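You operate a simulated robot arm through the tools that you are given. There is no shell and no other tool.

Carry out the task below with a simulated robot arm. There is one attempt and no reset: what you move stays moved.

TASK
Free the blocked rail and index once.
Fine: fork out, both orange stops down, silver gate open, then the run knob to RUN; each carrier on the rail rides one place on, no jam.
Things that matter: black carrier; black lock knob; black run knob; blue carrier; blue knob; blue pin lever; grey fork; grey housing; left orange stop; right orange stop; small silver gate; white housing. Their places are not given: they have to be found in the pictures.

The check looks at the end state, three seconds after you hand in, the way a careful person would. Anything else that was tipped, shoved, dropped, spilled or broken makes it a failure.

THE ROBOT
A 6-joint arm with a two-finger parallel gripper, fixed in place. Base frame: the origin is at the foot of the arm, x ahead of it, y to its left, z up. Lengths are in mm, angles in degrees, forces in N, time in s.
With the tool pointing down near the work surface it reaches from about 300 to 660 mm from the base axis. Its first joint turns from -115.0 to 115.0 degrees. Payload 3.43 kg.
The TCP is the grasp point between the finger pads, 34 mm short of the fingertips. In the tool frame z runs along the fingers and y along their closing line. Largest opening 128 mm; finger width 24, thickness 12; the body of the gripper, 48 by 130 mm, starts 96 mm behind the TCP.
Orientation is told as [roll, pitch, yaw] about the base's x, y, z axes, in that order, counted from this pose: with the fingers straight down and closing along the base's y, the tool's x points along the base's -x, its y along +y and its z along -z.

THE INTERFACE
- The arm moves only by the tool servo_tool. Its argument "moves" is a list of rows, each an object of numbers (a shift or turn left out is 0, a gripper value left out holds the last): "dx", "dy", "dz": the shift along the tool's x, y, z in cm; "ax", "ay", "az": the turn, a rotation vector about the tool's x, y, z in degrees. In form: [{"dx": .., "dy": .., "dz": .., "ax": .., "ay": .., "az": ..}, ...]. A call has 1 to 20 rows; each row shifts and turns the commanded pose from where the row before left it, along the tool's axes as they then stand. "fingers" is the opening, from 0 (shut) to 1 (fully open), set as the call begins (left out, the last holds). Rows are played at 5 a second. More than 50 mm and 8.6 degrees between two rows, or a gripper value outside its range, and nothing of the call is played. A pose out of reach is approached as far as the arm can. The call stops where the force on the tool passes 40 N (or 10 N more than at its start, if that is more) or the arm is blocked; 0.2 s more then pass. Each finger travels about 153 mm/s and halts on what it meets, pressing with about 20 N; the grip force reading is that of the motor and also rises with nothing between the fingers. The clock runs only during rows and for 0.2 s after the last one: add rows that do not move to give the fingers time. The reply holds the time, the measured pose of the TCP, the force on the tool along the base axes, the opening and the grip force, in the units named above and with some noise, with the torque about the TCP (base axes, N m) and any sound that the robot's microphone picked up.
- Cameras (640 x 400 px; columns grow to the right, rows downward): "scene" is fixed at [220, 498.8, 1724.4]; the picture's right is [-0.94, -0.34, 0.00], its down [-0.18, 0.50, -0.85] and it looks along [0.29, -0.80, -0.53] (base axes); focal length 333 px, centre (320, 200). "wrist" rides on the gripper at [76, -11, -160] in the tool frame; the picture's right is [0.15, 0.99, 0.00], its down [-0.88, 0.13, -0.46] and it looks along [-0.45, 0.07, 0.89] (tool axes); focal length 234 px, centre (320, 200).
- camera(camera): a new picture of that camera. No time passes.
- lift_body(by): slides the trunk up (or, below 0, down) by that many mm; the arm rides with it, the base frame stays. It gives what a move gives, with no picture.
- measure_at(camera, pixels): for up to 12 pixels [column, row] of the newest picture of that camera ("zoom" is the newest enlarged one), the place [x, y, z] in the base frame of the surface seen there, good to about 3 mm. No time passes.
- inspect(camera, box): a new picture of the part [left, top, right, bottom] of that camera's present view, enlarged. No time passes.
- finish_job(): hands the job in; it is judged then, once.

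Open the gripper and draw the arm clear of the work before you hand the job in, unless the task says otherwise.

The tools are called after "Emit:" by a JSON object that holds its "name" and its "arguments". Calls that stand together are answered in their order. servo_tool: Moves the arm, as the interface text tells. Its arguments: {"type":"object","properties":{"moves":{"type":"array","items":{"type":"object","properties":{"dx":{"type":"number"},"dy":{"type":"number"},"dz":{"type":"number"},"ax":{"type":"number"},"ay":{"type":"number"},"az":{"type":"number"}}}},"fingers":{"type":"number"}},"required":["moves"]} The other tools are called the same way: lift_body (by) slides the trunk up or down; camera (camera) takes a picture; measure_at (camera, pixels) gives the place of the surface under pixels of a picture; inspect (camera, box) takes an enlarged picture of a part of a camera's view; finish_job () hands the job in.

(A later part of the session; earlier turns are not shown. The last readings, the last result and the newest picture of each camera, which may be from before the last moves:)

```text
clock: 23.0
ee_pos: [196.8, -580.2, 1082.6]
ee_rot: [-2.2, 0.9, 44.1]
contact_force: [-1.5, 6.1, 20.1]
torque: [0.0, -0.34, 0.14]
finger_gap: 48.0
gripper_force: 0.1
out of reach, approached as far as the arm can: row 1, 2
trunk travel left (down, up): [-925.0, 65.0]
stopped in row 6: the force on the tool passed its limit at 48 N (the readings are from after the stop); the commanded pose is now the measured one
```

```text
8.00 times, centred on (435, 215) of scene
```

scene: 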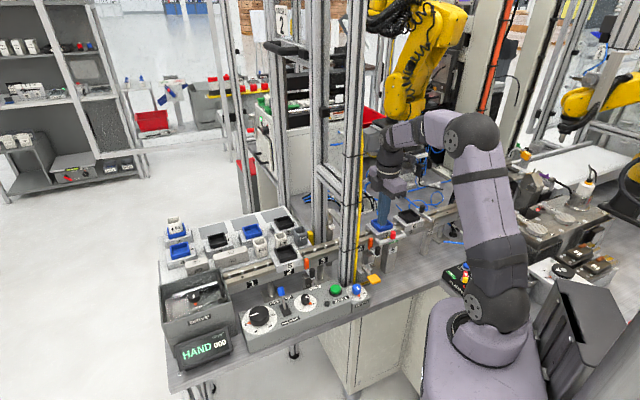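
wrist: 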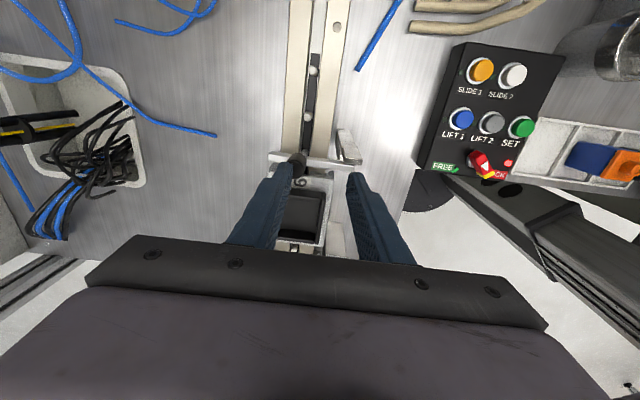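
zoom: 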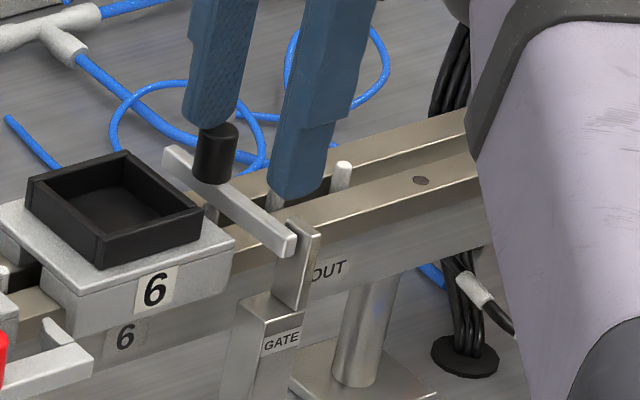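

The sideways rows hit the reach limit, so the back finger came down on the knob top; nothing appears changed. I back up, and tilt the fingers outward (about the tool x axis) to gain reach.

Emit:
{"name": "servo_tool", "arguments": {"moves": [{"dz": -3}, {"dz": -3, "dy": 1}, {"ax": 6.4, "ay": -0.5}, {"ax": 6.4, "ay": -0.4}, {}], "fingers": 0.28}}

Emit:
{"name": "inspect", "arguments": {"camera": "scene", "box": [395, 190, 475, 240]}}

Emit:
{"name": "camera", "arguments": {"camera": "wrist"}}

```text
clock: 24.2
ee_pos: [189.8, -569.8, 1137.8]
ee_rot: [-14.6, -0.1, 44.1]
contact_force: [0.9, -0.4, 0.0]
torque: [0.02, 0.04, -0.01]
finger_gap: 35.6
gripper_force: 0.2
trunk travel left (down, up): [-925.0, 65.0]
```

```text
8.00 times, centred on (435, 215) of scene
```

zoom: 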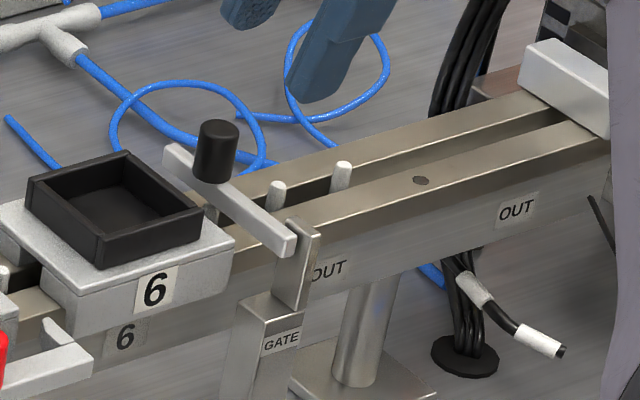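

```text
taken
```

wrist: 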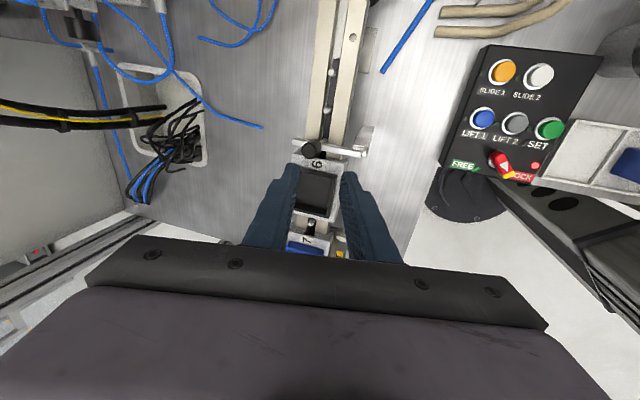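

The gate is unchanged. With the tilt I move over the knob horizontally first, then partly down, and check the pose before going around the knob.

Emit:
{"name": "servo_tool", "arguments": {"moves": [{"dx": 0.65, "dy": -1.25, "dz": 0.33}, {"dy": -1.24, "dz": 0.32}, {"dy": 0.55, "dz": 2.1}, {"dy": 0.4, "dz": 1.6}, {}]}}

Emit:
{"name": "inspect", "arguments": {"camera": "scene", "box": [395, 190, 475, 240]}}

Emit:
{"name": "camera", "arguments": {"camera": "wrist"}}

Emit:
{"name": "inspect", "arguments": {"camera": "wrist", "box": [220, 80, 420, 205]}}

```text
clock: 25.4
ee_pos: [203.4, -593.0, 1099.2]
ee_rot: [-14.6, -0.3, 44.0]
contact_force: [-1.0, -0.7, 0.4]
torque: [-0.03, 0.02, -0.01]
finger_gap: 35.7
gripper_force: 0.1
trunk travel left (down, up): [-925.0, 65.0]
```

```text
8.00 times, centred on (435, 215) of scene
```

zoom: 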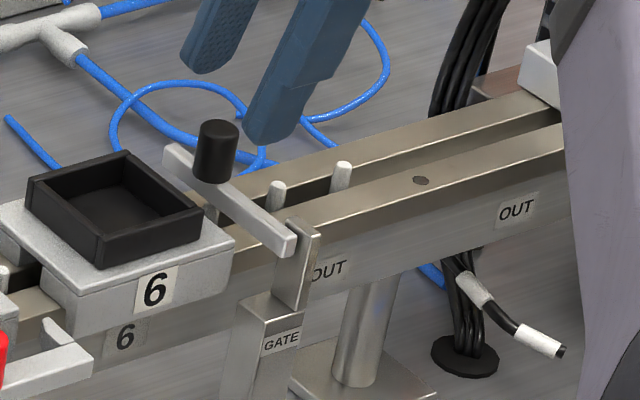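

```text
taken
```

wrist: 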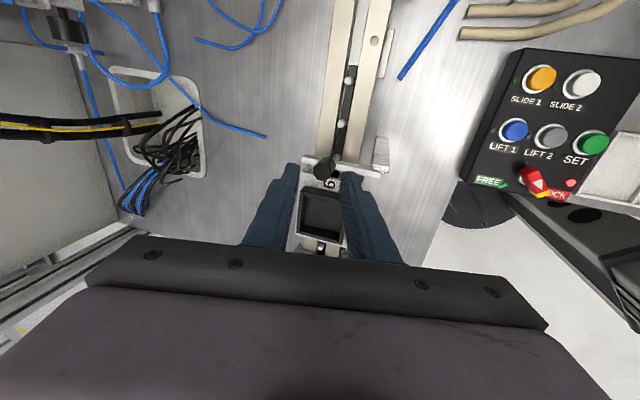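

```text
3.20 times, centred on (320, 142) of wrist
```

zoom: 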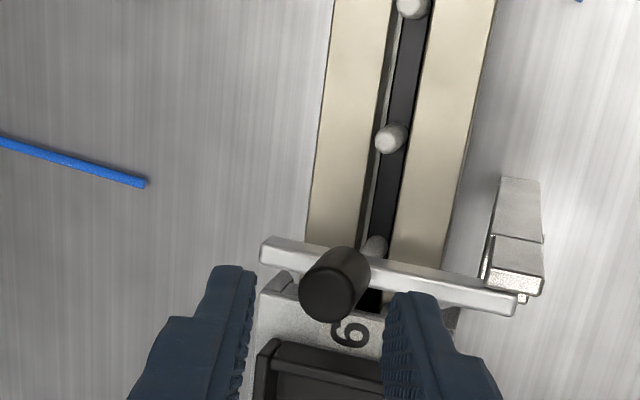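

The fingers straddle the knob from above with proper alignment. I go down vertically 30 mm.

Emit:
{"name": "servo_tool", "arguments": {"moves": [{"dy": 0.25, "dz": 0.97}, {"dy": 0.25, "dz": 0.97}, {"dy": 0.23, "dz": 0.9}, {}]}}

Emit:
{"name": "inspect", "arguments": {"camera": "scene", "box": [395, 190, 475, 240]}}

Emit:
{"name": "inspect", "arguments": {"camera": "wrist", "box": [220, 80, 420, 205]}}

```text
clock: 26.4
ee_pos: [201.8, -592.0, 1068.5]
ee_rot: [-14.5, -0.2, 44.0]
contact_force: [-0.2, 0.1, -0.1]
torque: [0.03, 0.04, -0.01]
finger_gap: 35.9
gripper_force: 0.1
trunk travel left (down, up): [-925.0, 65.0]
```

```text
8.00 times, centred on (435, 215) of scene
```

zoom: 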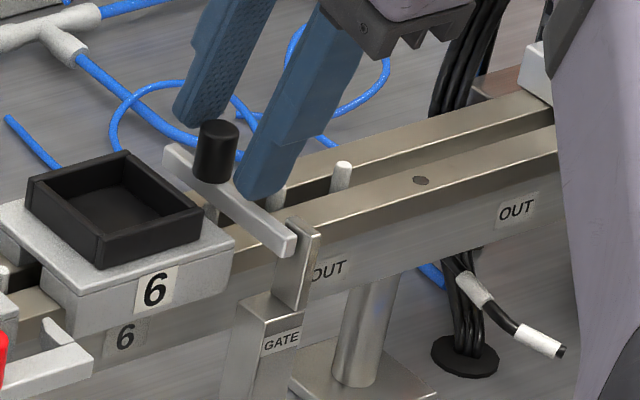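

```text
3.20 times, centred on (320, 142) of wrist
```

zoom: 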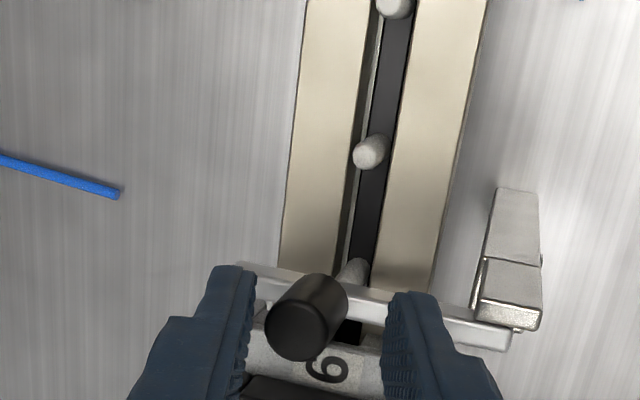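

The fingers straddle the knob without contact. I close on it.

Emit:
{"name": "servo_tool", "arguments": {"moves": [{}, {}, {}], "fingers": 0.05}}

Emit:
{"name": "inspect", "arguments": {"camera": "scene", "box": [395, 190, 475, 240]}}

Emit:
{"name": "inspect", "arguments": {"camera": "wrist", "box": [220, 80, 420, 205]}}

```text
clock: 27.2
ee_pos: [204.1, -595.5, 1073.1]
ee_rot: [-14.9, 0.1, 44.1]
contact_force: [10.1, -10.1, 18.5]
torque: [0.49, -0.51, 0.01]
finger_gap: 19.7
gripper_force: 45.0
trunk travel left (down, up): [-925.0, 65.0]
```

```text
8.00 times, centred on (435, 215) of scene
```

zoom: 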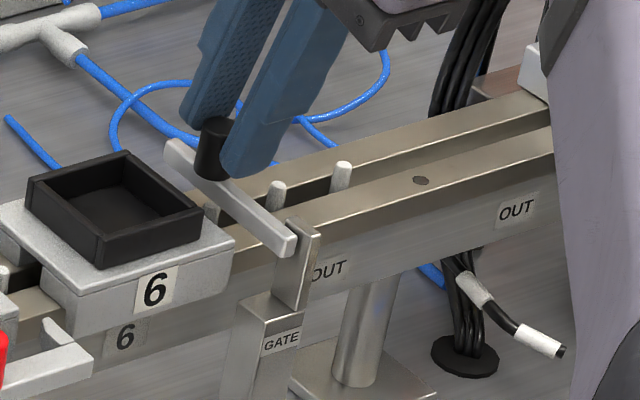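

```text
3.20 times, centred on (320, 142) of wrist
```

zoom: 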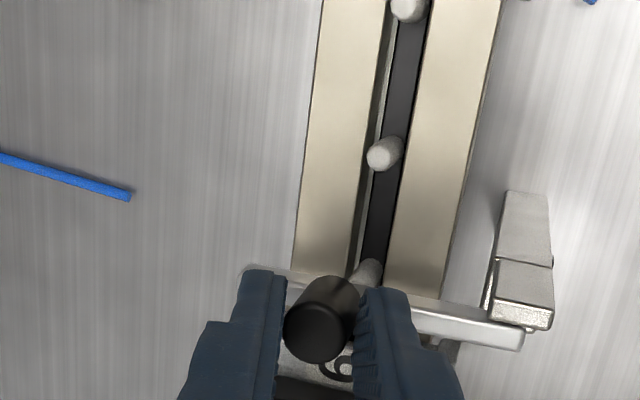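

Knob held (20 mm gap) with some preload from the offset. I relieve it and then test which way the gate moves with a few mm of lift.

Emit:
{"name": "servo_tool", "arguments": {"moves": [{"dy": -0.4, "dz": -0.1}, {}]}}

Emit:
{"name": "servo_tool", "arguments": {"moves": [{"dy": -0.1, "dz": -0.39}, {"dy": -0.1, "dz": -0.39}, {}]}}

Emit:
{"name": "inspect", "arguments": {"camera": "scene", "box": [395, 190, 475, 240]}}

```text
clock: 27.8
ee_pos: [204.0, -596.2, 1071.9]
ee_rot: [-14.5, -0.1, 44.1]
contact_force: [4.9, -6.0, 13.6]
torque: [-0.71, 1.11, -0.08]
finger_gap: 20.0
gripper_force: 44.8
trunk travel left (down, up): [-925.0, 65.0]
```

```text
clock: 28.6
ee_pos: [202.5, -594.4, 1077.5]
ee_rot: [-14.2, -0.4, 44.1]
contact_force: [-6.5, 2.9, -1.1]
torque: [0.3, 0.37, -0.02]
finger_gap: 18.3
gripper_force: 44.8
trunk travel left (down, up): [-925.0, 65.0]
```

```text
8.00 times, centred on (435, 215) of scene
```

zoom: 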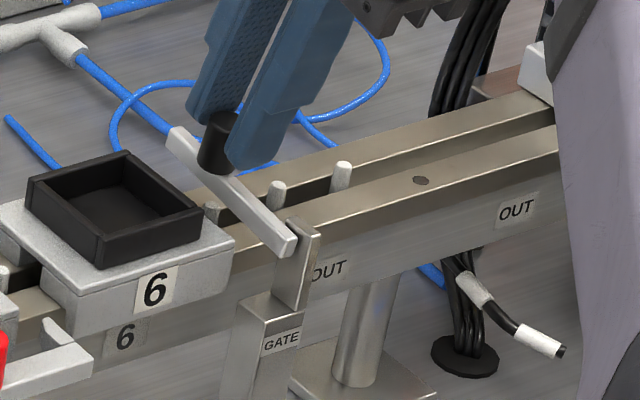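

The gate lifts like a barrier, hinged at the front plate. I follow the arc: rotating the tool about its x axis while moving along the circle, in small rows.

Emit:
{"name": "servo_tool", "arguments": {"moves": [{"ax": 4, "dy": 0.35, "dz": -0.34}, {"ax": 4, "dy": 0.35, "dz": -0.34}, {"ax": 4, "dy": 0.35, "dz": -0.34}, {}]}}

Emit:
{"name": "inspect", "arguments": {"camera": "scene", "box": [395, 180, 475, 230]}}

```text
clock: 29.6
ee_pos: [192.8, -585.4, 1085.2]
ee_rot: [-26.4, -0.3, 44.1]
contact_force: [-14.6, 10.7, -6.5]
torque: [1.22, 0.34, 0.24]
finger_gap: 18.3
gripper_force: 45.3
trunk travel left (down, up): [-925.0, 65.0]
```

```text
8.00 times, centred on (435, 205) of scene
```

zoom: 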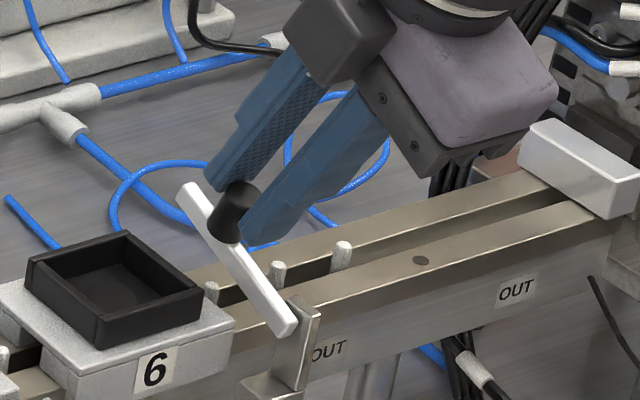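

The gate is rising along the arc. The tool is being pulled toward +n, so I add a little more +dy and continue.

Emit:
{"name": "servo_tool", "arguments": {"moves": [{"ax": 5, "dy": 0.58, "dz": -0.38}, {"ax": 5, "dy": 0.5, "dz": -0.4}, {"ax": 5, "dy": 0.45, "dz": -0.42}, {}]}}

Emit:
{"name": "inspect", "arguments": {"camera": "scene", "box": [395, 180, 475, 230]}}

```text
clock: 30.4
ee_pos: [183.9, -575.8, 1088.3]
ee_rot: [-37.4, -0.4, 44.3]
contact_force: [-8.0, 6.2, 2.1]
torque: [0.79, 0.27, 0.28]
finger_gap: 18.6
gripper_force: 45.2
out of reach, approached as far as the arm can: row 3
trunk travel left (down, up): [-925.0, 65.0]
stopped in row 3: the force on the tool passed its limit at 41 N (the readings are from after the stop); the commanded pose is now the measured one
```

```text
8.00 times, centred on (435, 205) of scene
```

zoom: 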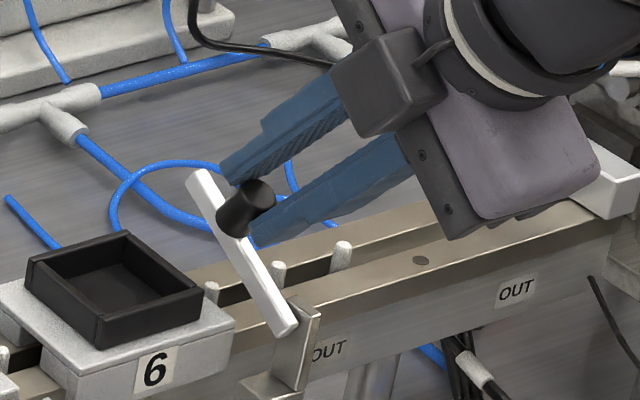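

The arm hit a limit at about 37° of tilt with the gate at roughly 40°. I look at the whole arm configuration before choosing how to go on.

Emit:
{"name": "camera", "arguments": {"camera": "scene"}}

Emit:
{"name": "camera", "arguments": {"camera": "wrist"}}

Emit:
{"name": "inspect", "arguments": {"camera": "scene", "box": [360, 80, 620, 250]}}

```text
taken
```

scene: 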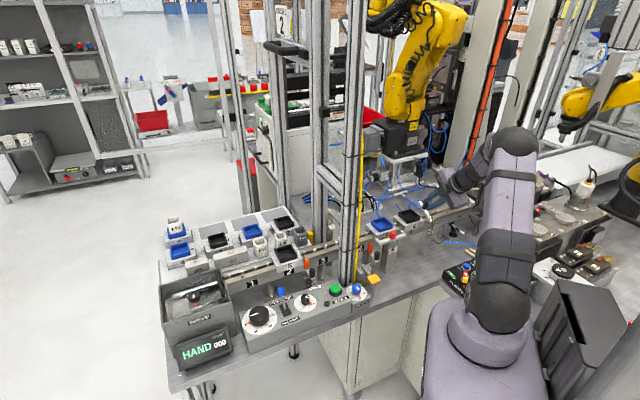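

```text
taken
```

wrist: 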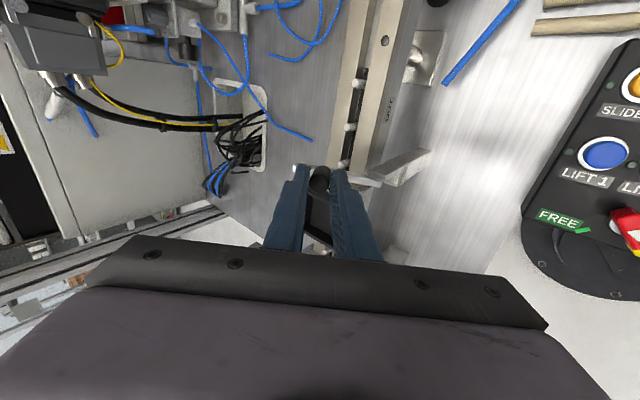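

```text
2.35 times, centred on (490, 165) of scene
```

zoom: 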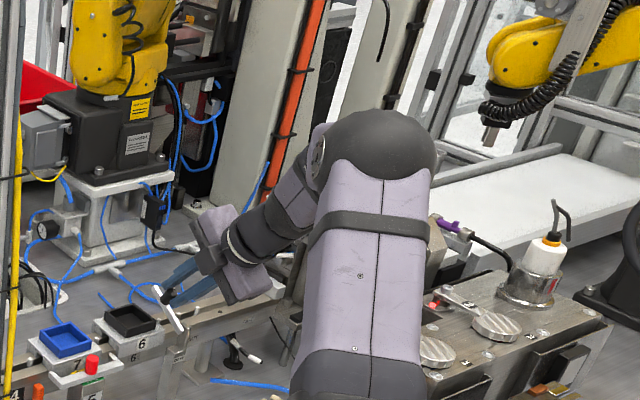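

Joint 1 seems to be at its -115° limit, so this grip can't go further. I test whether the gate holds itself by opening the fingers only slightly (still straddling the knob).

Emit:
{"name": "servo_tool", "arguments": {"moves": [{}, {}, {}], "fingers": 0.19}}

Emit:
{"name": "inspect", "arguments": {"camera": "scene", "box": [395, 180, 475, 230]}}

```text
clock: 31.2
ee_pos: [187.6, -578.1, 1086.6]
ee_rot: [-37.4, -0.4, 44.3]
contact_force: [0.6, 0.1, -0.9]
torque: [0.01, 0.03, 0.0]
finger_gap: 24.3
gripper_force: 0.0
trunk travel left (down, up): [-925.0, 65.0]
```

```text
8.00 times, centred on (435, 205) of scene
```

zoom: 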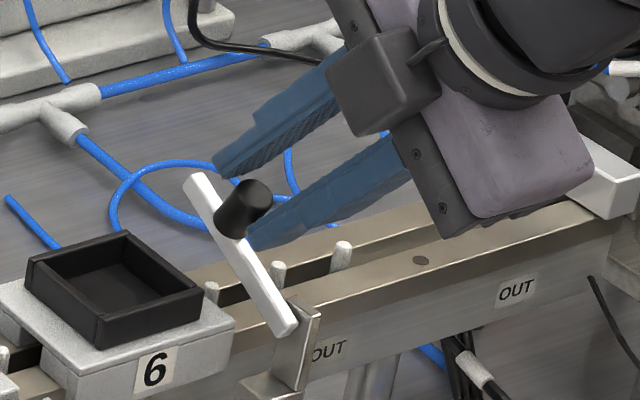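

The gate holds by itself at about 40° (no force on the tool). I measure the bar's present position before slipping the fingers off sideways.

Emit:
{"name": "measure_at", "arguments": {"camera": "scene", "pixels": [[418.5, 203], [419, 205], [424, 211], [427, 216], [431, 221], [426.5, 204], [425, 207.5], [414, 215], [410, 214], [429.5, 214.5]]}}

Emit:
{"name": "inspect", "arguments": {"camera": "wrist", "box": [260, 100, 420, 200]}}

```text
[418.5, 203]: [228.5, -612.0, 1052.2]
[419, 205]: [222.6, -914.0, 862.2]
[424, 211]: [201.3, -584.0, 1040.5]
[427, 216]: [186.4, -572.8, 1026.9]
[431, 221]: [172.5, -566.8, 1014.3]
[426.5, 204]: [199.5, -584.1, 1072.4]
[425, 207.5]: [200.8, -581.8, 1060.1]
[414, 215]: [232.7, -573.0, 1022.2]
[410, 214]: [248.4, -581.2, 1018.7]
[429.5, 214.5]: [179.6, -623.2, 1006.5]
```

```text
4.00 times, centred on (340, 150) of wrist
```

zoom: 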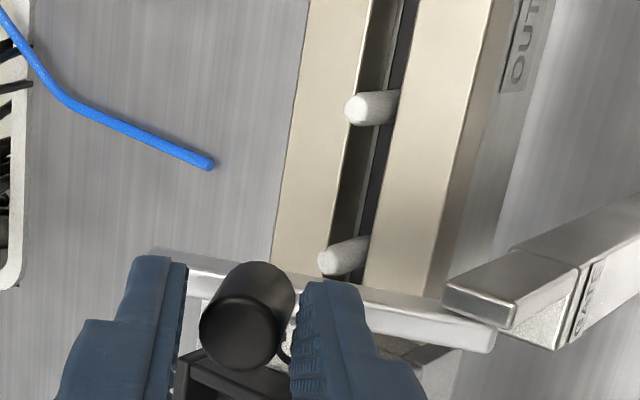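

The gate holds. A better grip: close along the rail direction so that the knob can pivot between the pads while the arc is followed. First I slip the fingers off sideways (upstream), then rise and untilt.

Emit:
{"name": "servo_tool", "arguments": {"moves": [{"dx": -1}, {"dx": -1}, {"dx": -1.5}, {"dx": -1.5}, {}]}}

Emit:
{"name": "inspect", "arguments": {"camera": "scene", "box": [395, 180, 475, 230]}}

```text
clock: 32.4
ee_pos: [222.7, -542.9, 1088.3]
ee_rot: [-36.8, -0.3, 44.2]
contact_force: [-0.4, 0.4, -0.3]
torque: [0.04, 0.0, 0.0]
finger_gap: 24.1
gripper_force: 0.1
trunk travel left (down, up): [-925.0, 65.0]
```

```text
8.00 times, centred on (435, 205) of scene
```

zoom: 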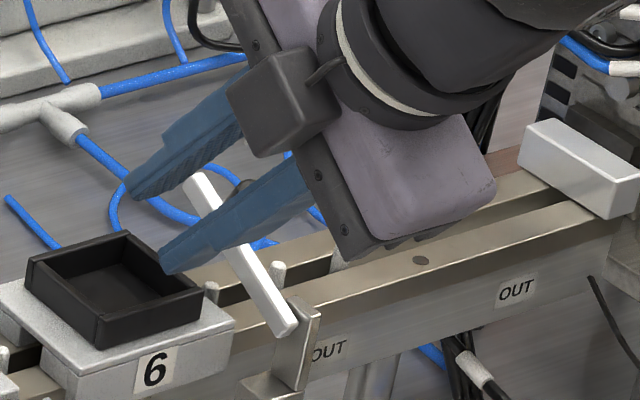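

Fingers are free and the gate stays up. I rise, reduce the tilt to 20°, and turn 90° about the tool axis so the fingers close along the rail.

Emit:
{"name": "servo_tool", "arguments": {"moves": [{"dy": -1.5, "dz": -2}, {"dy": -1.5, "dz": -2}, {"dy": -1.2, "dz": -1.6}, {"ax": -5.6}, {"ax": -5.6}, {"ax": -5.6}, {"az": 8.2}, {"az": 8.2}, {"az": 8.2}, {"az": 8.2}, {"az": 8.2}, {"az": 8.2}, {"az": 8.2}, {"az": 8.2}, {"az": 8.2}, {"az": 8.2}, {"az": 8.0}, {}], "fingers": 0.4}}

Emit:
{"name": "camera", "arguments": {"camera": "wrist"}}

Emit:
{"name": "camera", "arguments": {"camera": "scene"}}

Emit:
{"name": "inspect", "arguments": {"camera": "scene", "box": [395, 180, 475, 230]}}

```text
clock: 36.2
ee_pos: [221.3, -542.5, 1157.5]
ee_rot: [0.4, -20.6, -46.0]
contact_force: [-0.2, -0.1, 0.0]
torque: [-0.02, -0.01, 0.03]
finger_gap: 50.9
gripper_force: 0.1
trunk travel left (down, up): [-925.0, 65.0]
```

```text
taken
```

wrist: 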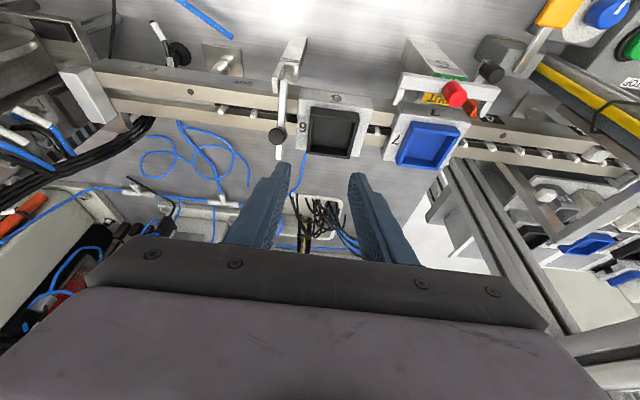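

```text
taken
```

scene: 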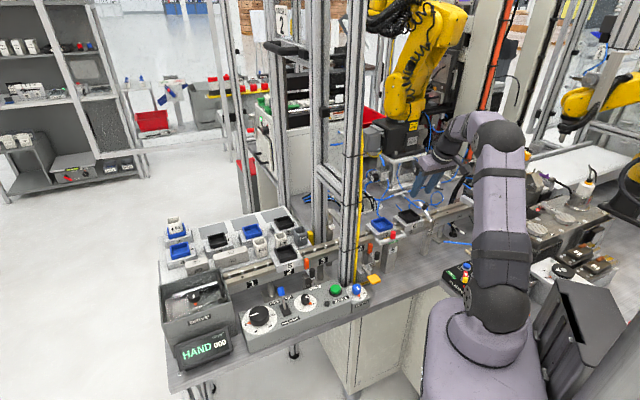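

```text
8.00 times, centred on (435, 205) of scene
```

zoom: 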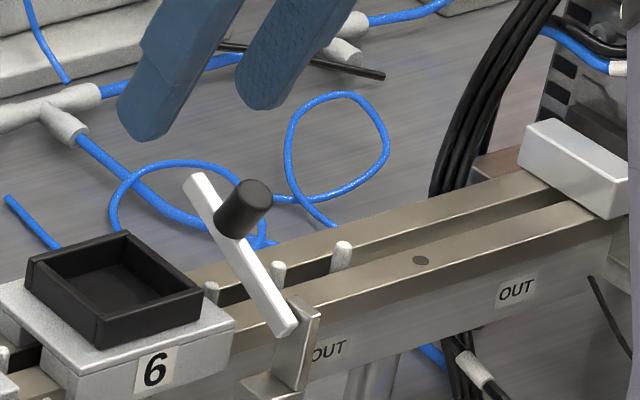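

Good view now of the raised bar and knob. I measure the knob and bar in both pictures.

Emit:
{"name": "measure_at", "arguments": {"camera": "wrist", "pixels": [[277, 136], [272, 136], [282, 136], [277, 130], [277, 143], [265, 149], [283, 120], [283, 85], [291, 75]]}}

Emit:
{"name": "measure_at", "arguments": {"camera": "scene", "pixels": [[427, 204.5], [424, 206], [424.5, 209], [428, 207], [420, 203], [425, 211.5], [430, 219.5]]}}

Emit:
{"name": "inspect", "arguments": {"camera": "wrist", "box": [230, 60, 390, 190]}}

```text
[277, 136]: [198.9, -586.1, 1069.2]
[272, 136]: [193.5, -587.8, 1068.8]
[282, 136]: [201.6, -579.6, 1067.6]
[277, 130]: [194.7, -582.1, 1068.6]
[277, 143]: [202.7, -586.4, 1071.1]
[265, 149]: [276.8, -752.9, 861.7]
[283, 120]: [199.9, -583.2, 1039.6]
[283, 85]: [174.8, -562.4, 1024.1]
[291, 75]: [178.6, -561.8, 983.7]
```

```text
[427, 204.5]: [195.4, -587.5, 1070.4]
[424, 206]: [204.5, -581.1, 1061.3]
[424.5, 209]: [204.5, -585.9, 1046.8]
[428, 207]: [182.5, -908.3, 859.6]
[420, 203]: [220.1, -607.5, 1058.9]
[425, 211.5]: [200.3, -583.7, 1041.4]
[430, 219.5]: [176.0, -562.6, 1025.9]
```

```text
3.08 times, centred on (310, 125) of wrist
```

zoom: 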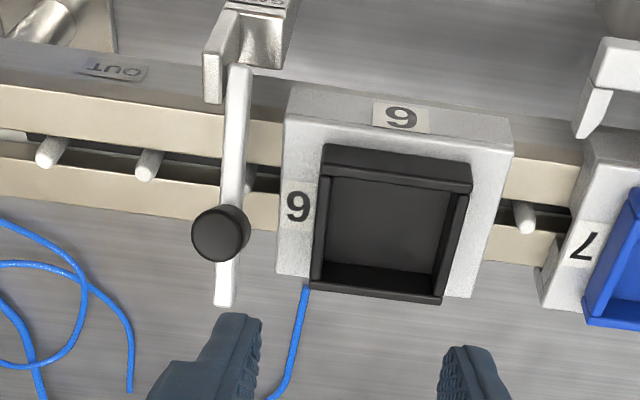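

Knob centre is about (199,-587,1060) with the bar at ~30°. I move above it and come down partway.

Emit:
{"name": "servo_tool", "arguments": {"moves": [{"dy": -2.4, "dx": -0.44, "dz": 0.16}, {"dy": -2.3, "dx": -0.43, "dz": 0.17}, {"dx": 0.7, "dz": 1.87}, {"dx": 0.7, "dz": 1.87}, {"dx": 0.36, "dz": 0.94}, {}], "fingers": 0.29}}

Emit:
{"name": "inspect", "arguments": {"camera": "scene", "box": [395, 180, 475, 230]}}

Emit:
{"name": "inspect", "arguments": {"camera": "wrist", "box": [230, 80, 410, 210]}}

```text
clock: 37.6
ee_pos: [195.4, -582.8, 1106.1]
ee_rot: [0.5, -20.5, -45.8]
contact_force: [0.1, -0.5, -0.5]
torque: [-0.03, 0.04, -0.02]
finger_gap: 37.1
gripper_force: 0.0
trunk travel left (down, up): [-925.0, 65.0]
```

```text
8.00 times, centred on (435, 205) of scene
```

zoom: 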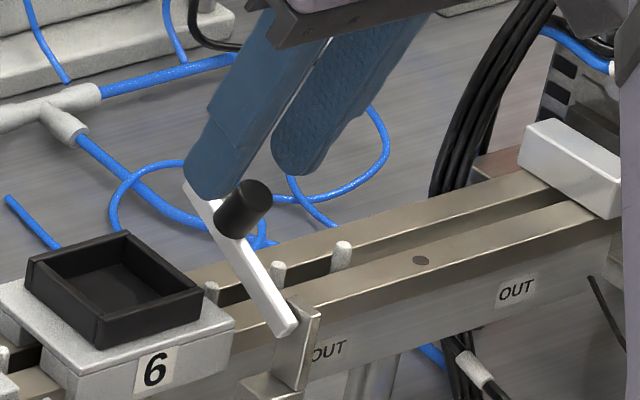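

```text
3.08 times, centred on (320, 145) of wrist
```

zoom: 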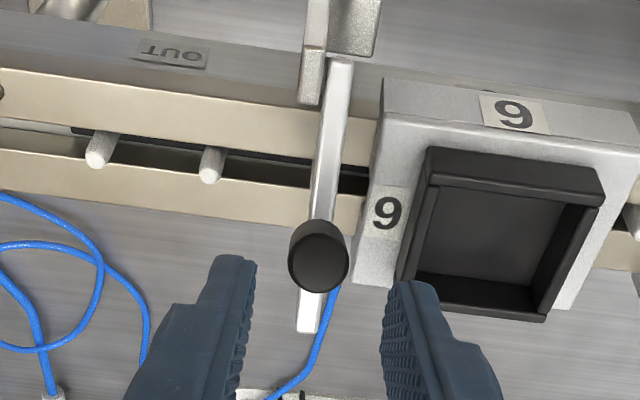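

The knob is centred between the fingers. I descend the last 27 mm.

Emit:
{"name": "servo_tool", "arguments": {"moves": [{"dx": 0.35, "dz": 0.94}, {"dx": 0.35, "dz": 0.94}, {"dx": 0.25, "dz": 0.65}, {}]}}

Emit:
{"name": "inspect", "arguments": {"camera": "scene", "box": [395, 180, 475, 230]}}

Emit:
{"name": "inspect", "arguments": {"camera": "wrist", "box": [230, 80, 410, 210]}}

```text
clock: 38.6
ee_pos: [194.0, -581.4, 1080.2]
ee_rot: [0.4, -20.6, -45.9]
contact_force: [0.1, 0.0, -0.3]
torque: [-0.02, 0.01, -0.02]
finger_gap: 37.4
gripper_force: 0.2
trunk travel left (down, up): [-925.0, 65.0]
```

```text
8.00 times, centred on (435, 205) of scene
```

zoom: 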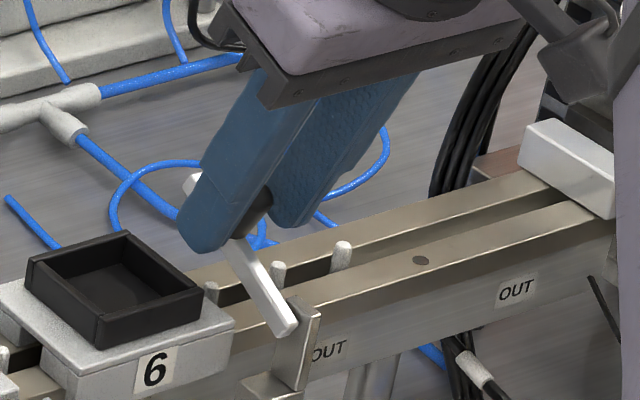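

```text
3.08 times, centred on (320, 145) of wrist
```

zoom: 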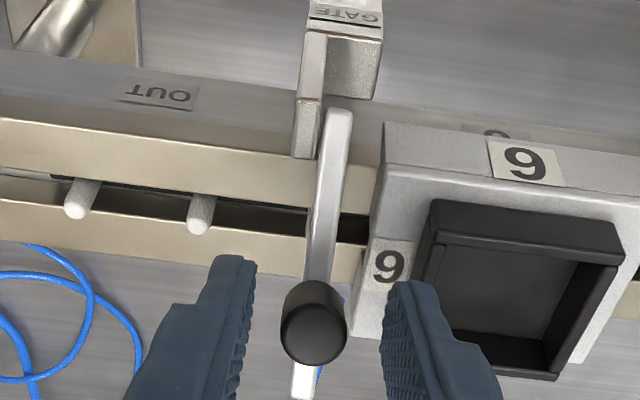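

The fingers straddle the knob across the rail direction. I close and start along the arc.

Emit:
{"name": "servo_tool", "arguments": {"moves": [{}, {}, {}], "fingers": 0.05}}

Emit:
{"name": "servo_tool", "arguments": {"moves": [{"dx": 0.27, "dz": -0.38}, {"dx": 0.27, "dz": -0.38}, {"dx": 0.33, "dz": -0.32}, {"dx": 0.33, "dz": -0.32}, {}]}}

Emit:
{"name": "inspect", "arguments": {"camera": "scene", "box": [395, 180, 475, 230]}}

```text
clock: 39.4
ee_pos: [193.1, -582.7, 1080.2]
ee_rot: [0.4, -20.6, -45.8]
contact_force: [-3.2, -2.5, -2.0]
torque: [-0.3, 0.38, -0.26]
finger_gap: 17.0
gripper_force: 45.2
trunk travel left (down, up): [-925.0, 65.0]
```

```text
clock: 40.6
ee_pos: [184.7, -573.0, 1089.7]
ee_rot: [0.2, -20.7, -45.8]
contact_force: [12.6, -15.3, -6.3]
torque: [-0.82, -1.26, 0.18]
finger_gap: 17.1
gripper_force: 45.2
trunk travel left (down, up): [-925.0, 65.0]
```

```text
8.00 times, centred on (435, 205) of scene
```

zoom: 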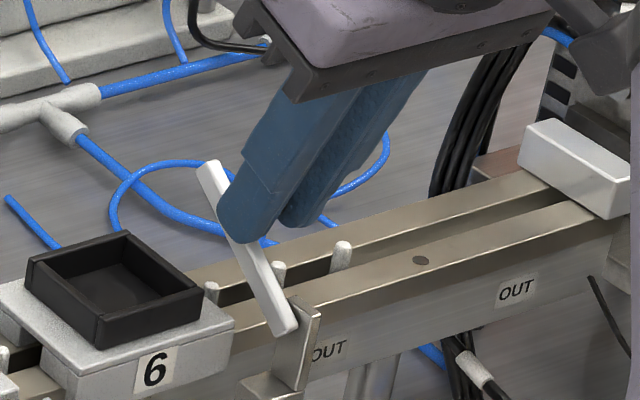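

The bar keeps rising. I continue along the arc.

Emit:
{"name": "servo_tool", "arguments": {"moves": [{"dx": 0.38, "dz": -0.26}, {"dx": 0.38, "dz": -0.26}, {"dx": 0.42, "dz": -0.19}, {"dx": 0.42, "dz": -0.19}, {}]}}

Emit:
{"name": "inspect", "arguments": {"camera": "scene", "box": [395, 180, 475, 230]}}

```text
clock: 41.8
ee_pos: [171.8, -560.8, 1093.6]
ee_rot: [0.3, -20.8, -45.9]
contact_force: [14.8, -13.3, 4.5]
torque: [-0.96, -1.16, 0.17]
finger_gap: 17.2
gripper_force: 45.2
trunk travel left (down, up): [-925.0, 65.0]
```

```text
8.00 times, centred on (435, 205) of scene
```

zoom: 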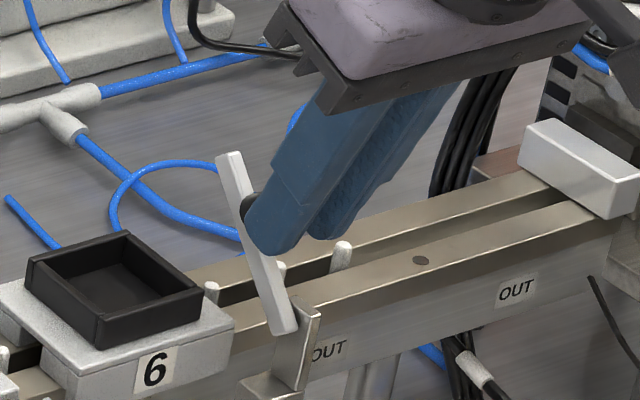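

The bar is now around 65°. I continue toward vertical.

Emit:
{"name": "servo_tool", "arguments": {"moves": [{"dx": 0.45, "dz": -0.12}, {"dx": 0.45, "dz": -0.12}, {"dx": 0.5, "dz": -0.05}, {"dx": 0.5, "dz": -0.03}, {}]}}

Emit:
{"name": "inspect", "arguments": {"camera": "scene", "box": [395, 180, 475, 230]}}

```text
clock: 43.0
ee_pos: [157.0, -543.7, 1087.6]
ee_rot: [0.3, -20.5, -45.7]
contact_force: [-0.3, -0.2, 0.2]
torque: [0.04, 0.01, 0.02]
finger_gap: 6.4
gripper_force: 0.1
trunk travel left (down, up): [-925.0, 65.0]
```

```text
8.00 times, centred on (435, 205) of scene
```

zoom: 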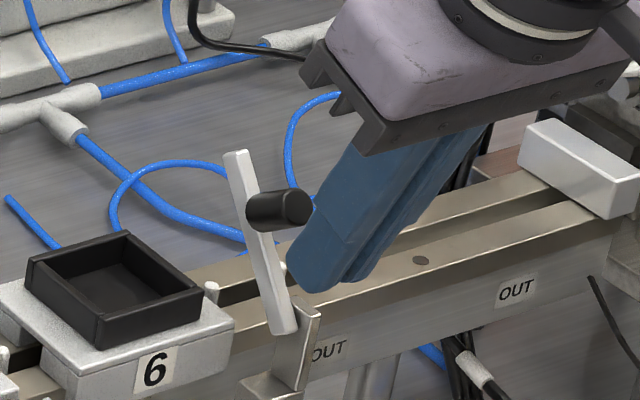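

The pads slipped off the knob; the bar is now higher (about 50-60°) and stays there. I rise clear, untilt, and look at its angle.

Emit:
{"name": "servo_tool", "arguments": {"moves": [{"dx": -1.0, "dz": -2.6}, {"dx": -1.1, "dz": -3.0}, {"ay": 7}, {"ay": 6.5}, {"az": -8.2}, {"az": -8.2}, {"az": -8.2}, {"az": -8.2}, {"az": -8.2}, {"az": -8.2}, {"az": -8.2}, {"az": -8.2}, {"az": -8.2}, {"az": -8.2}, {"az": -8.0}, {}], "fingers": 0.62}}

Emit:
{"name": "camera", "arguments": {"camera": "wrist"}}

Emit:
{"name": "camera", "arguments": {"camera": "scene"}}

Emit:
{"name": "inspect", "arguments": {"camera": "scene", "box": [395, 180, 475, 230]}}

Emit:
{"name": "inspect", "arguments": {"camera": "wrist", "box": [230, 80, 410, 210]}}

```text
clock: 46.4
ee_pos: [157.5, -543.9, 1148.5]
ee_rot: [-7.1, -0.4, 44.4]
contact_force: [0.2, -0.2, -0.4]
torque: [0.02, 0.01, -0.02]
finger_gap: 79.7
gripper_force: 0.0
trunk travel left (down, up): [-925.0, 65.0]
```

```text
taken
```

wrist: 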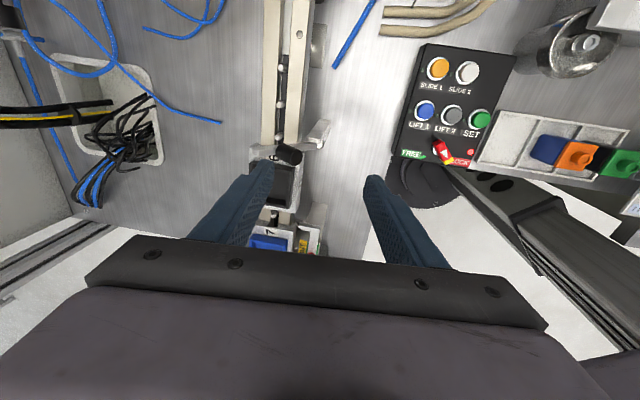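

```text
taken
```

scene: 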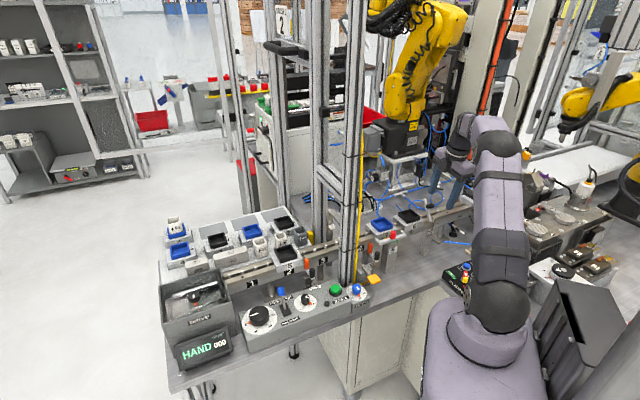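

```text
8.00 times, centred on (435, 205) of scene
```

zoom: 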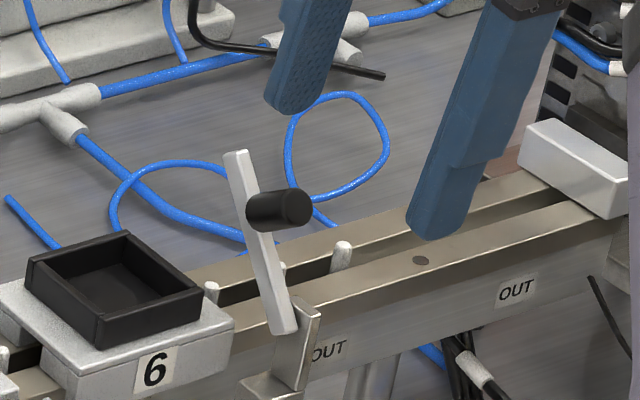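

```text
3.08 times, centred on (320, 145) of wrist
```

zoom: 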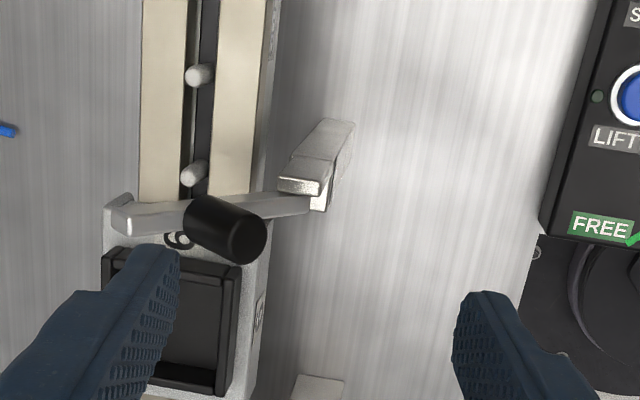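

Emit:
{"name": "measure_at", "arguments": {"camera": "scene", "pixels": [[424.5, 200], [426, 205], [427.5, 211], [430, 218], [432.3, 206], [430, 206], [424.8, 199.3]]}}

Emit:
{"name": "measure_at", "arguments": {"camera": "wrist", "pixels": [[259, 153], [256, 154], [268, 151], [280, 148], [296, 155], [300, 158], [288, 154], [320, 146], [318, 135]]}}

```text
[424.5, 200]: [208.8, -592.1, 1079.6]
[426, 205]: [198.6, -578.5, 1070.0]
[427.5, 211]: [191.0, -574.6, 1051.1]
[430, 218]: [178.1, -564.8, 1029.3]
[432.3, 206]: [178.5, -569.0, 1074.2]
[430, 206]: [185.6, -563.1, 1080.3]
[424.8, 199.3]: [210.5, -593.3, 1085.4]
```

```text
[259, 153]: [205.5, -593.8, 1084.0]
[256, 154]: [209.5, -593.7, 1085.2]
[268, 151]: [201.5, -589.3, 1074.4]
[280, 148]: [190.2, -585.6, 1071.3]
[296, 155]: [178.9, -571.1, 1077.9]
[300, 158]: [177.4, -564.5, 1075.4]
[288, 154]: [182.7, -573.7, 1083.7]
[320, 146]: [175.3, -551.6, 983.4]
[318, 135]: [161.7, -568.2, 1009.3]
```

Bar elevation is about 53°, free end at (209,-593,1085). I will put one finger behind the free end and push it toward the operator side. First move back over it at height.

Emit:
{"name": "servo_tool", "arguments": {"moves": [{"dy": -1.7, "dz": 0.2}, {"dy": -1.7, "dz": 0.2}, {"dy": -1.5, "dz": 0.2}, {}]}}

Emit:
{"name": "camera", "arguments": {"camera": "wrist"}}

Emit:
{"name": "inspect", "arguments": {"camera": "scene", "box": [395, 180, 475, 230]}}

Emit:
{"name": "inspect", "arguments": {"camera": "wrist", "box": [200, 80, 400, 210]}}

```text
clock: 47.4
ee_pos: [191.7, -579.5, 1149.0]
ee_rot: [-7.2, -0.4, 44.4]
contact_force: [0.2, 0.1, 0.3]
torque: [-0.02, -0.04, -0.01]
finger_gap: 79.6
gripper_force: 0.1
trunk travel left (down, up): [-925.0, 65.0]
```

```text
taken
```

wrist: 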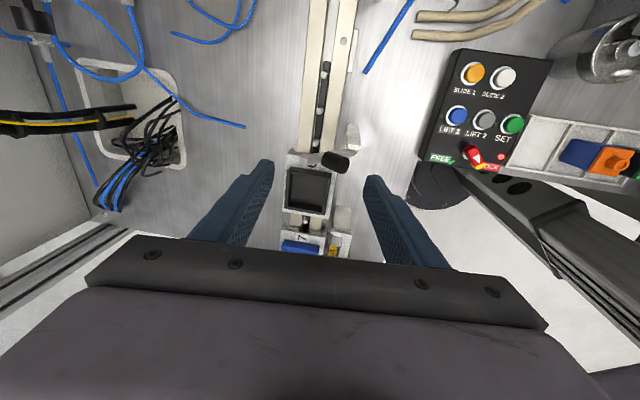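

```text
8.00 times, centred on (435, 205) of scene
```

zoom: 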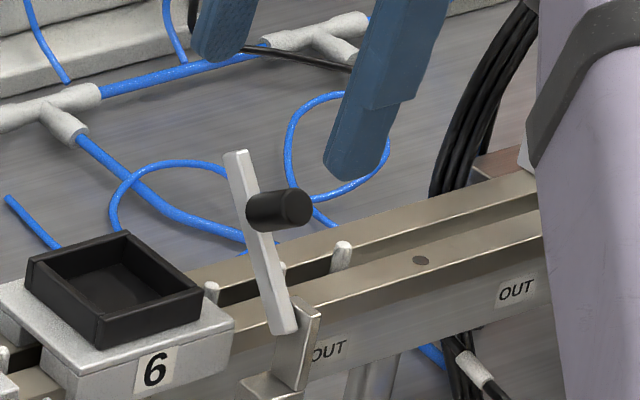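

```text
3.08 times, centred on (300, 145) of wrist
```

zoom: 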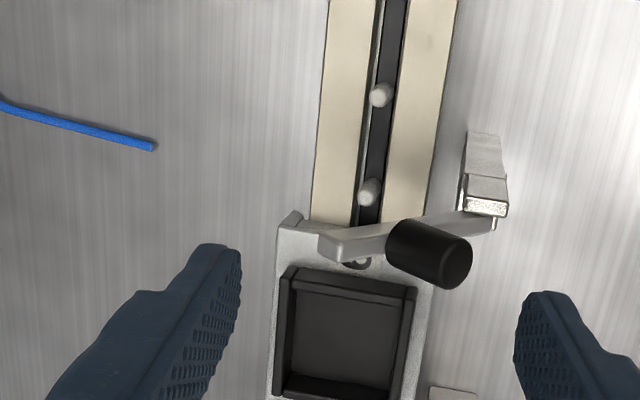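

Reached exactly. The rear finger is behind the free end and the front finger beyond the knob. I go down 58 mm in steps.

Emit:
{"name": "servo_tool", "arguments": {"moves": [{"dy": 0.25, "dz": 1.98}, {"dy": 0.25, "dz": 1.98}, {"dy": 0.22, "dz": 1.79}, {}]}}

Emit:
{"name": "inspect", "arguments": {"camera": "scene", "box": [395, 180, 475, 230]}}

Emit:
{"name": "inspect", "arguments": {"camera": "wrist", "box": [200, 80, 400, 210]}}

```text
clock: 48.4
ee_pos: [193.3, -579.0, 1089.6]
ee_rot: [-7.1, -0.4, 44.3]
contact_force: [-0.5, -0.1, 0.8]
torque: [-0.04, 0.01, -0.01]
finger_gap: 79.5
gripper_force: 0.1
trunk travel left (down, up): [-925.0, 65.0]
```

```text
8.00 times, centred on (435, 205) of scene
```

zoom: 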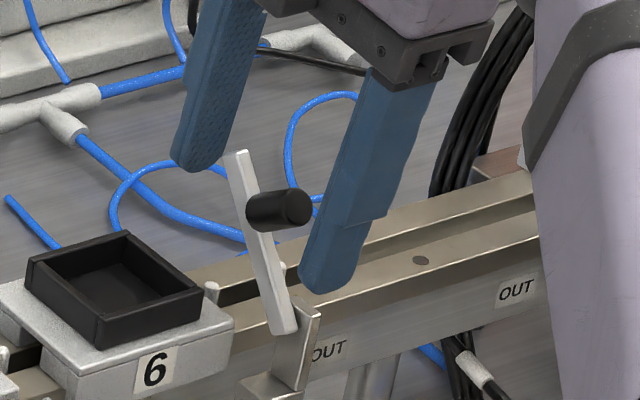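

```text
3.08 times, centred on (300, 145) of wrist
```

zoom: 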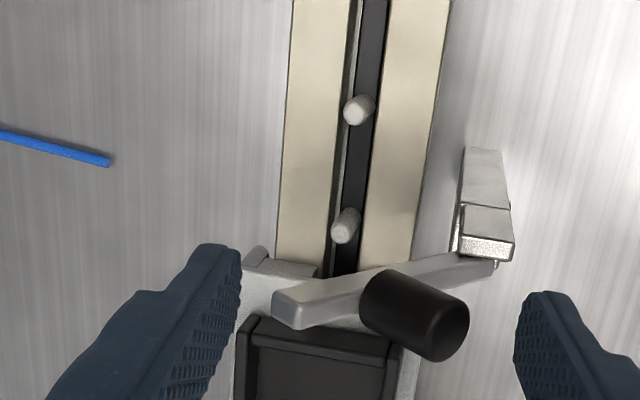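

Positioned. I push toward +n in 6 mm steps.

Emit:
{"name": "servo_tool", "arguments": {"moves": [{"dy": 0.6, "dz": -0.07}, {"dy": 0.6, "dz": -0.07}, {"dy": 0.6, "dz": -0.07}, {"dy": 0.6, "dz": -0.07}, {"dy": 0.6, "dz": -0.07}, {}]}}

Emit:
{"name": "inspect", "arguments": {"camera": "scene", "box": [395, 180, 475, 230]}}

```text
clock: 49.8
ee_pos: [171.1, -558.2, 1089.9]
ee_rot: [-7.1, -0.4, 44.3]
contact_force: [-0.4, 0.6, 0.0]
torque: [0.01, 0.0, 0.01]
finger_gap: 79.8
gripper_force: 0.1
trunk travel left (down, up): [-925.0, 65.0]
```

```text
8.00 times, centred on (435, 205) of scene
```

zoom: 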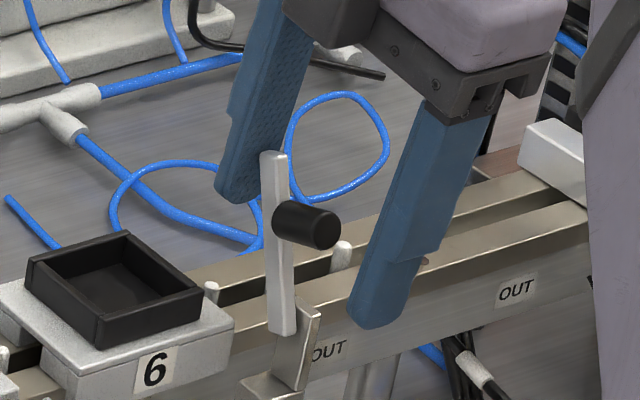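

The bar is now at about 70° and moving freely. I continue the push.

Emit:
{"name": "servo_tool", "arguments": {"moves": [{"dy": 0.6, "dz": -0.07}, {"dy": 0.6, "dz": -0.07}, {"dy": 0.6, "dz": -0.07}, {"dy": 0.5, "dz": -0.06}, {}]}}

Emit:
{"name": "inspect", "arguments": {"camera": "scene", "box": [395, 180, 475, 230]}}

```text
clock: 51.0
ee_pos: [153.4, -539.9, 1090.4]
ee_rot: [-7.0, -0.4, 44.3]
contact_force: [0.6, 0.2, 0.1]
torque: [-0.04, 0.0, -0.01]
finger_gap: 79.4
gripper_force: 0.1
trunk travel left (down, up): [-925.0, 65.0]
```

```text
8.00 times, centred on (435, 205) of scene
```

zoom: 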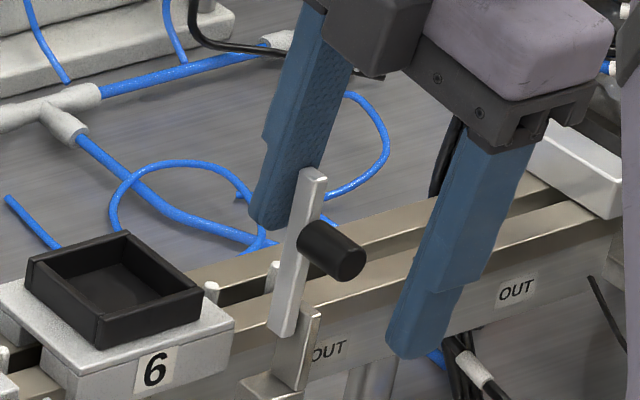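

The bar is about vertical now. I push a bit further to find its end stop.

Emit:
{"name": "servo_tool", "arguments": {"moves": [{"dy": 0.5, "dz": -0.06}, {"dy": 0.5, "dz": -0.06}, {"dy": 0.5, "dz": -0.06}, {}]}}

Emit:
{"name": "inspect", "arguments": {"camera": "scene", "box": [395, 180, 475, 230]}}

```text
clock: 52.0
ee_pos: [146.4, -531.0, 1090.7]
ee_rot: [-7.2, -0.3, 44.3]
contact_force: [5.7, -8.6, 0.9]
torque: [-0.01, 0.06, -0.03]
finger_gap: 85.2
gripper_force: 5.1
trunk travel left (down, up): [-925.0, 65.0]
```

```text
8.00 times, centred on (435, 205) of scene
```

zoom: 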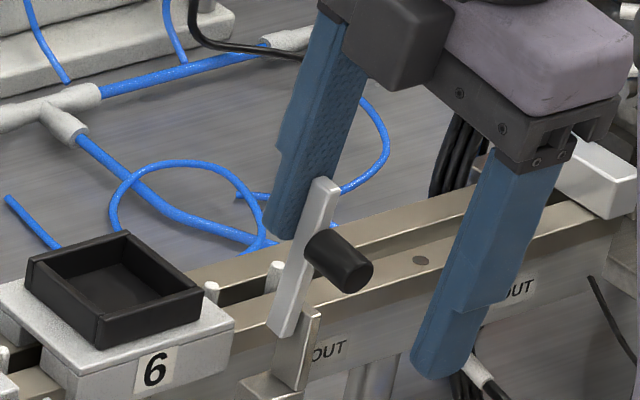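

The gate met its end stop slightly past vertical (force 10 N, finger pushed outward). It is open. I back off slightly, rise, and check that it stays.

Emit:
{"name": "servo_tool", "arguments": {"moves": [{"dy": -0.8, "dz": 0.1}, {"dy": -0.3, "dz": -2.4}, {"dy": -0.4, "dz": -3.5}, {"dy": -0.3, "dz": -3}, {}]}}

Emit:
{"name": "inspect", "arguments": {"camera": "scene", "box": [355, 180, 475, 255]}}

Emit:
{"name": "camera", "arguments": {"camera": "wrist"}}

```text
clock: 53.2
ee_pos: [147.7, -534.4, 1179.8]
ee_rot: [-7.1, -0.4, 44.3]
contact_force: [0.5, -0.3, -0.4]
torque: [0.0, 0.0, 0.0]
finger_gap: 79.6
gripper_force: 0.0
trunk travel left (down, up): [-925.0, 65.0]
```

```text
5.33 times, centred on (415, 218) of scene
```

zoom: 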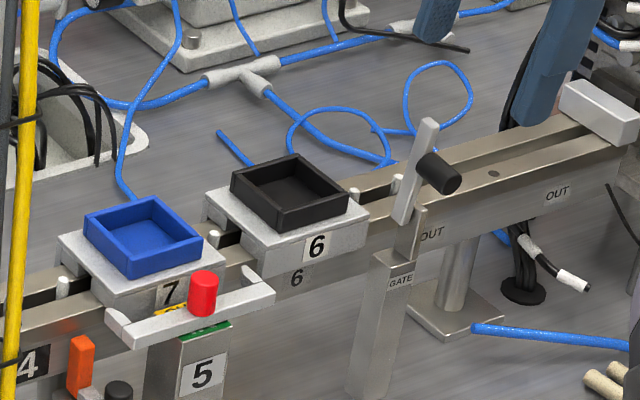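

```text
taken
```

wrist: 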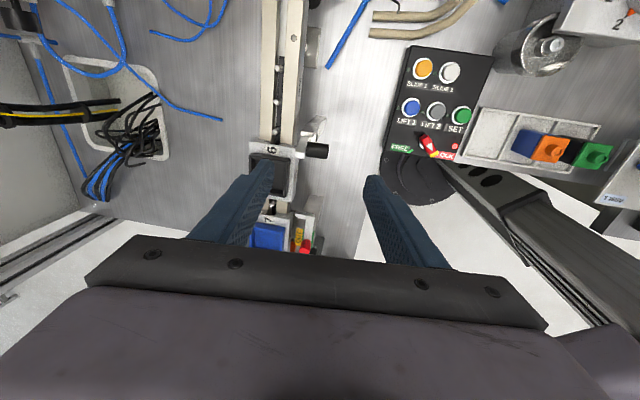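

The gate stays open, the fork is out and the right stop is down. For the left stop I need the post's exact edges, so I measure around it.

Emit:
{"name": "inspect", "arguments": {"camera": "scene", "box": [290, 220, 370, 290]}}

Emit:
{"name": "measure_at", "arguments": {"camera": "scene", "pixels": [[339, 262], [341, 262], [345, 262], [340, 230], [342, 230], [340, 210], [342, 190], [346, 190], [330, 185], [336, 195], [312.2, 268.5], [306.5, 260]]}}

```text
5.71 times, centred on (330, 255) of scene
```

zoom: 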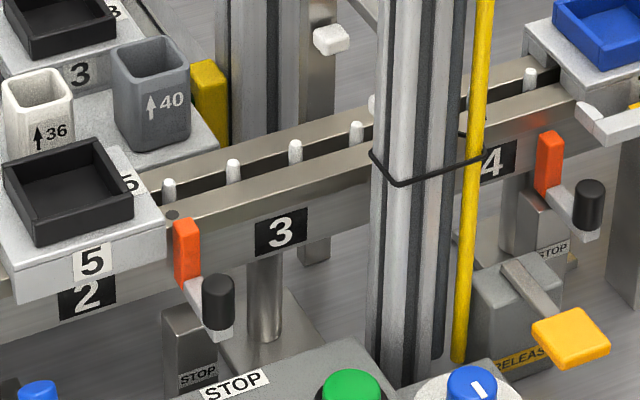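

```text
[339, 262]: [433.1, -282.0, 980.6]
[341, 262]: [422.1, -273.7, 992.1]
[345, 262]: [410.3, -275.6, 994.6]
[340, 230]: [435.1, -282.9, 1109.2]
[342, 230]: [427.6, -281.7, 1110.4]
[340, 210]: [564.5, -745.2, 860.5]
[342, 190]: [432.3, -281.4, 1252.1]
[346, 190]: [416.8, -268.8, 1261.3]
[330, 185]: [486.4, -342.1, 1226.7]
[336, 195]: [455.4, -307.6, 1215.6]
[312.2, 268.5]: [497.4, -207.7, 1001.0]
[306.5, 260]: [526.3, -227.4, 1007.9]
```

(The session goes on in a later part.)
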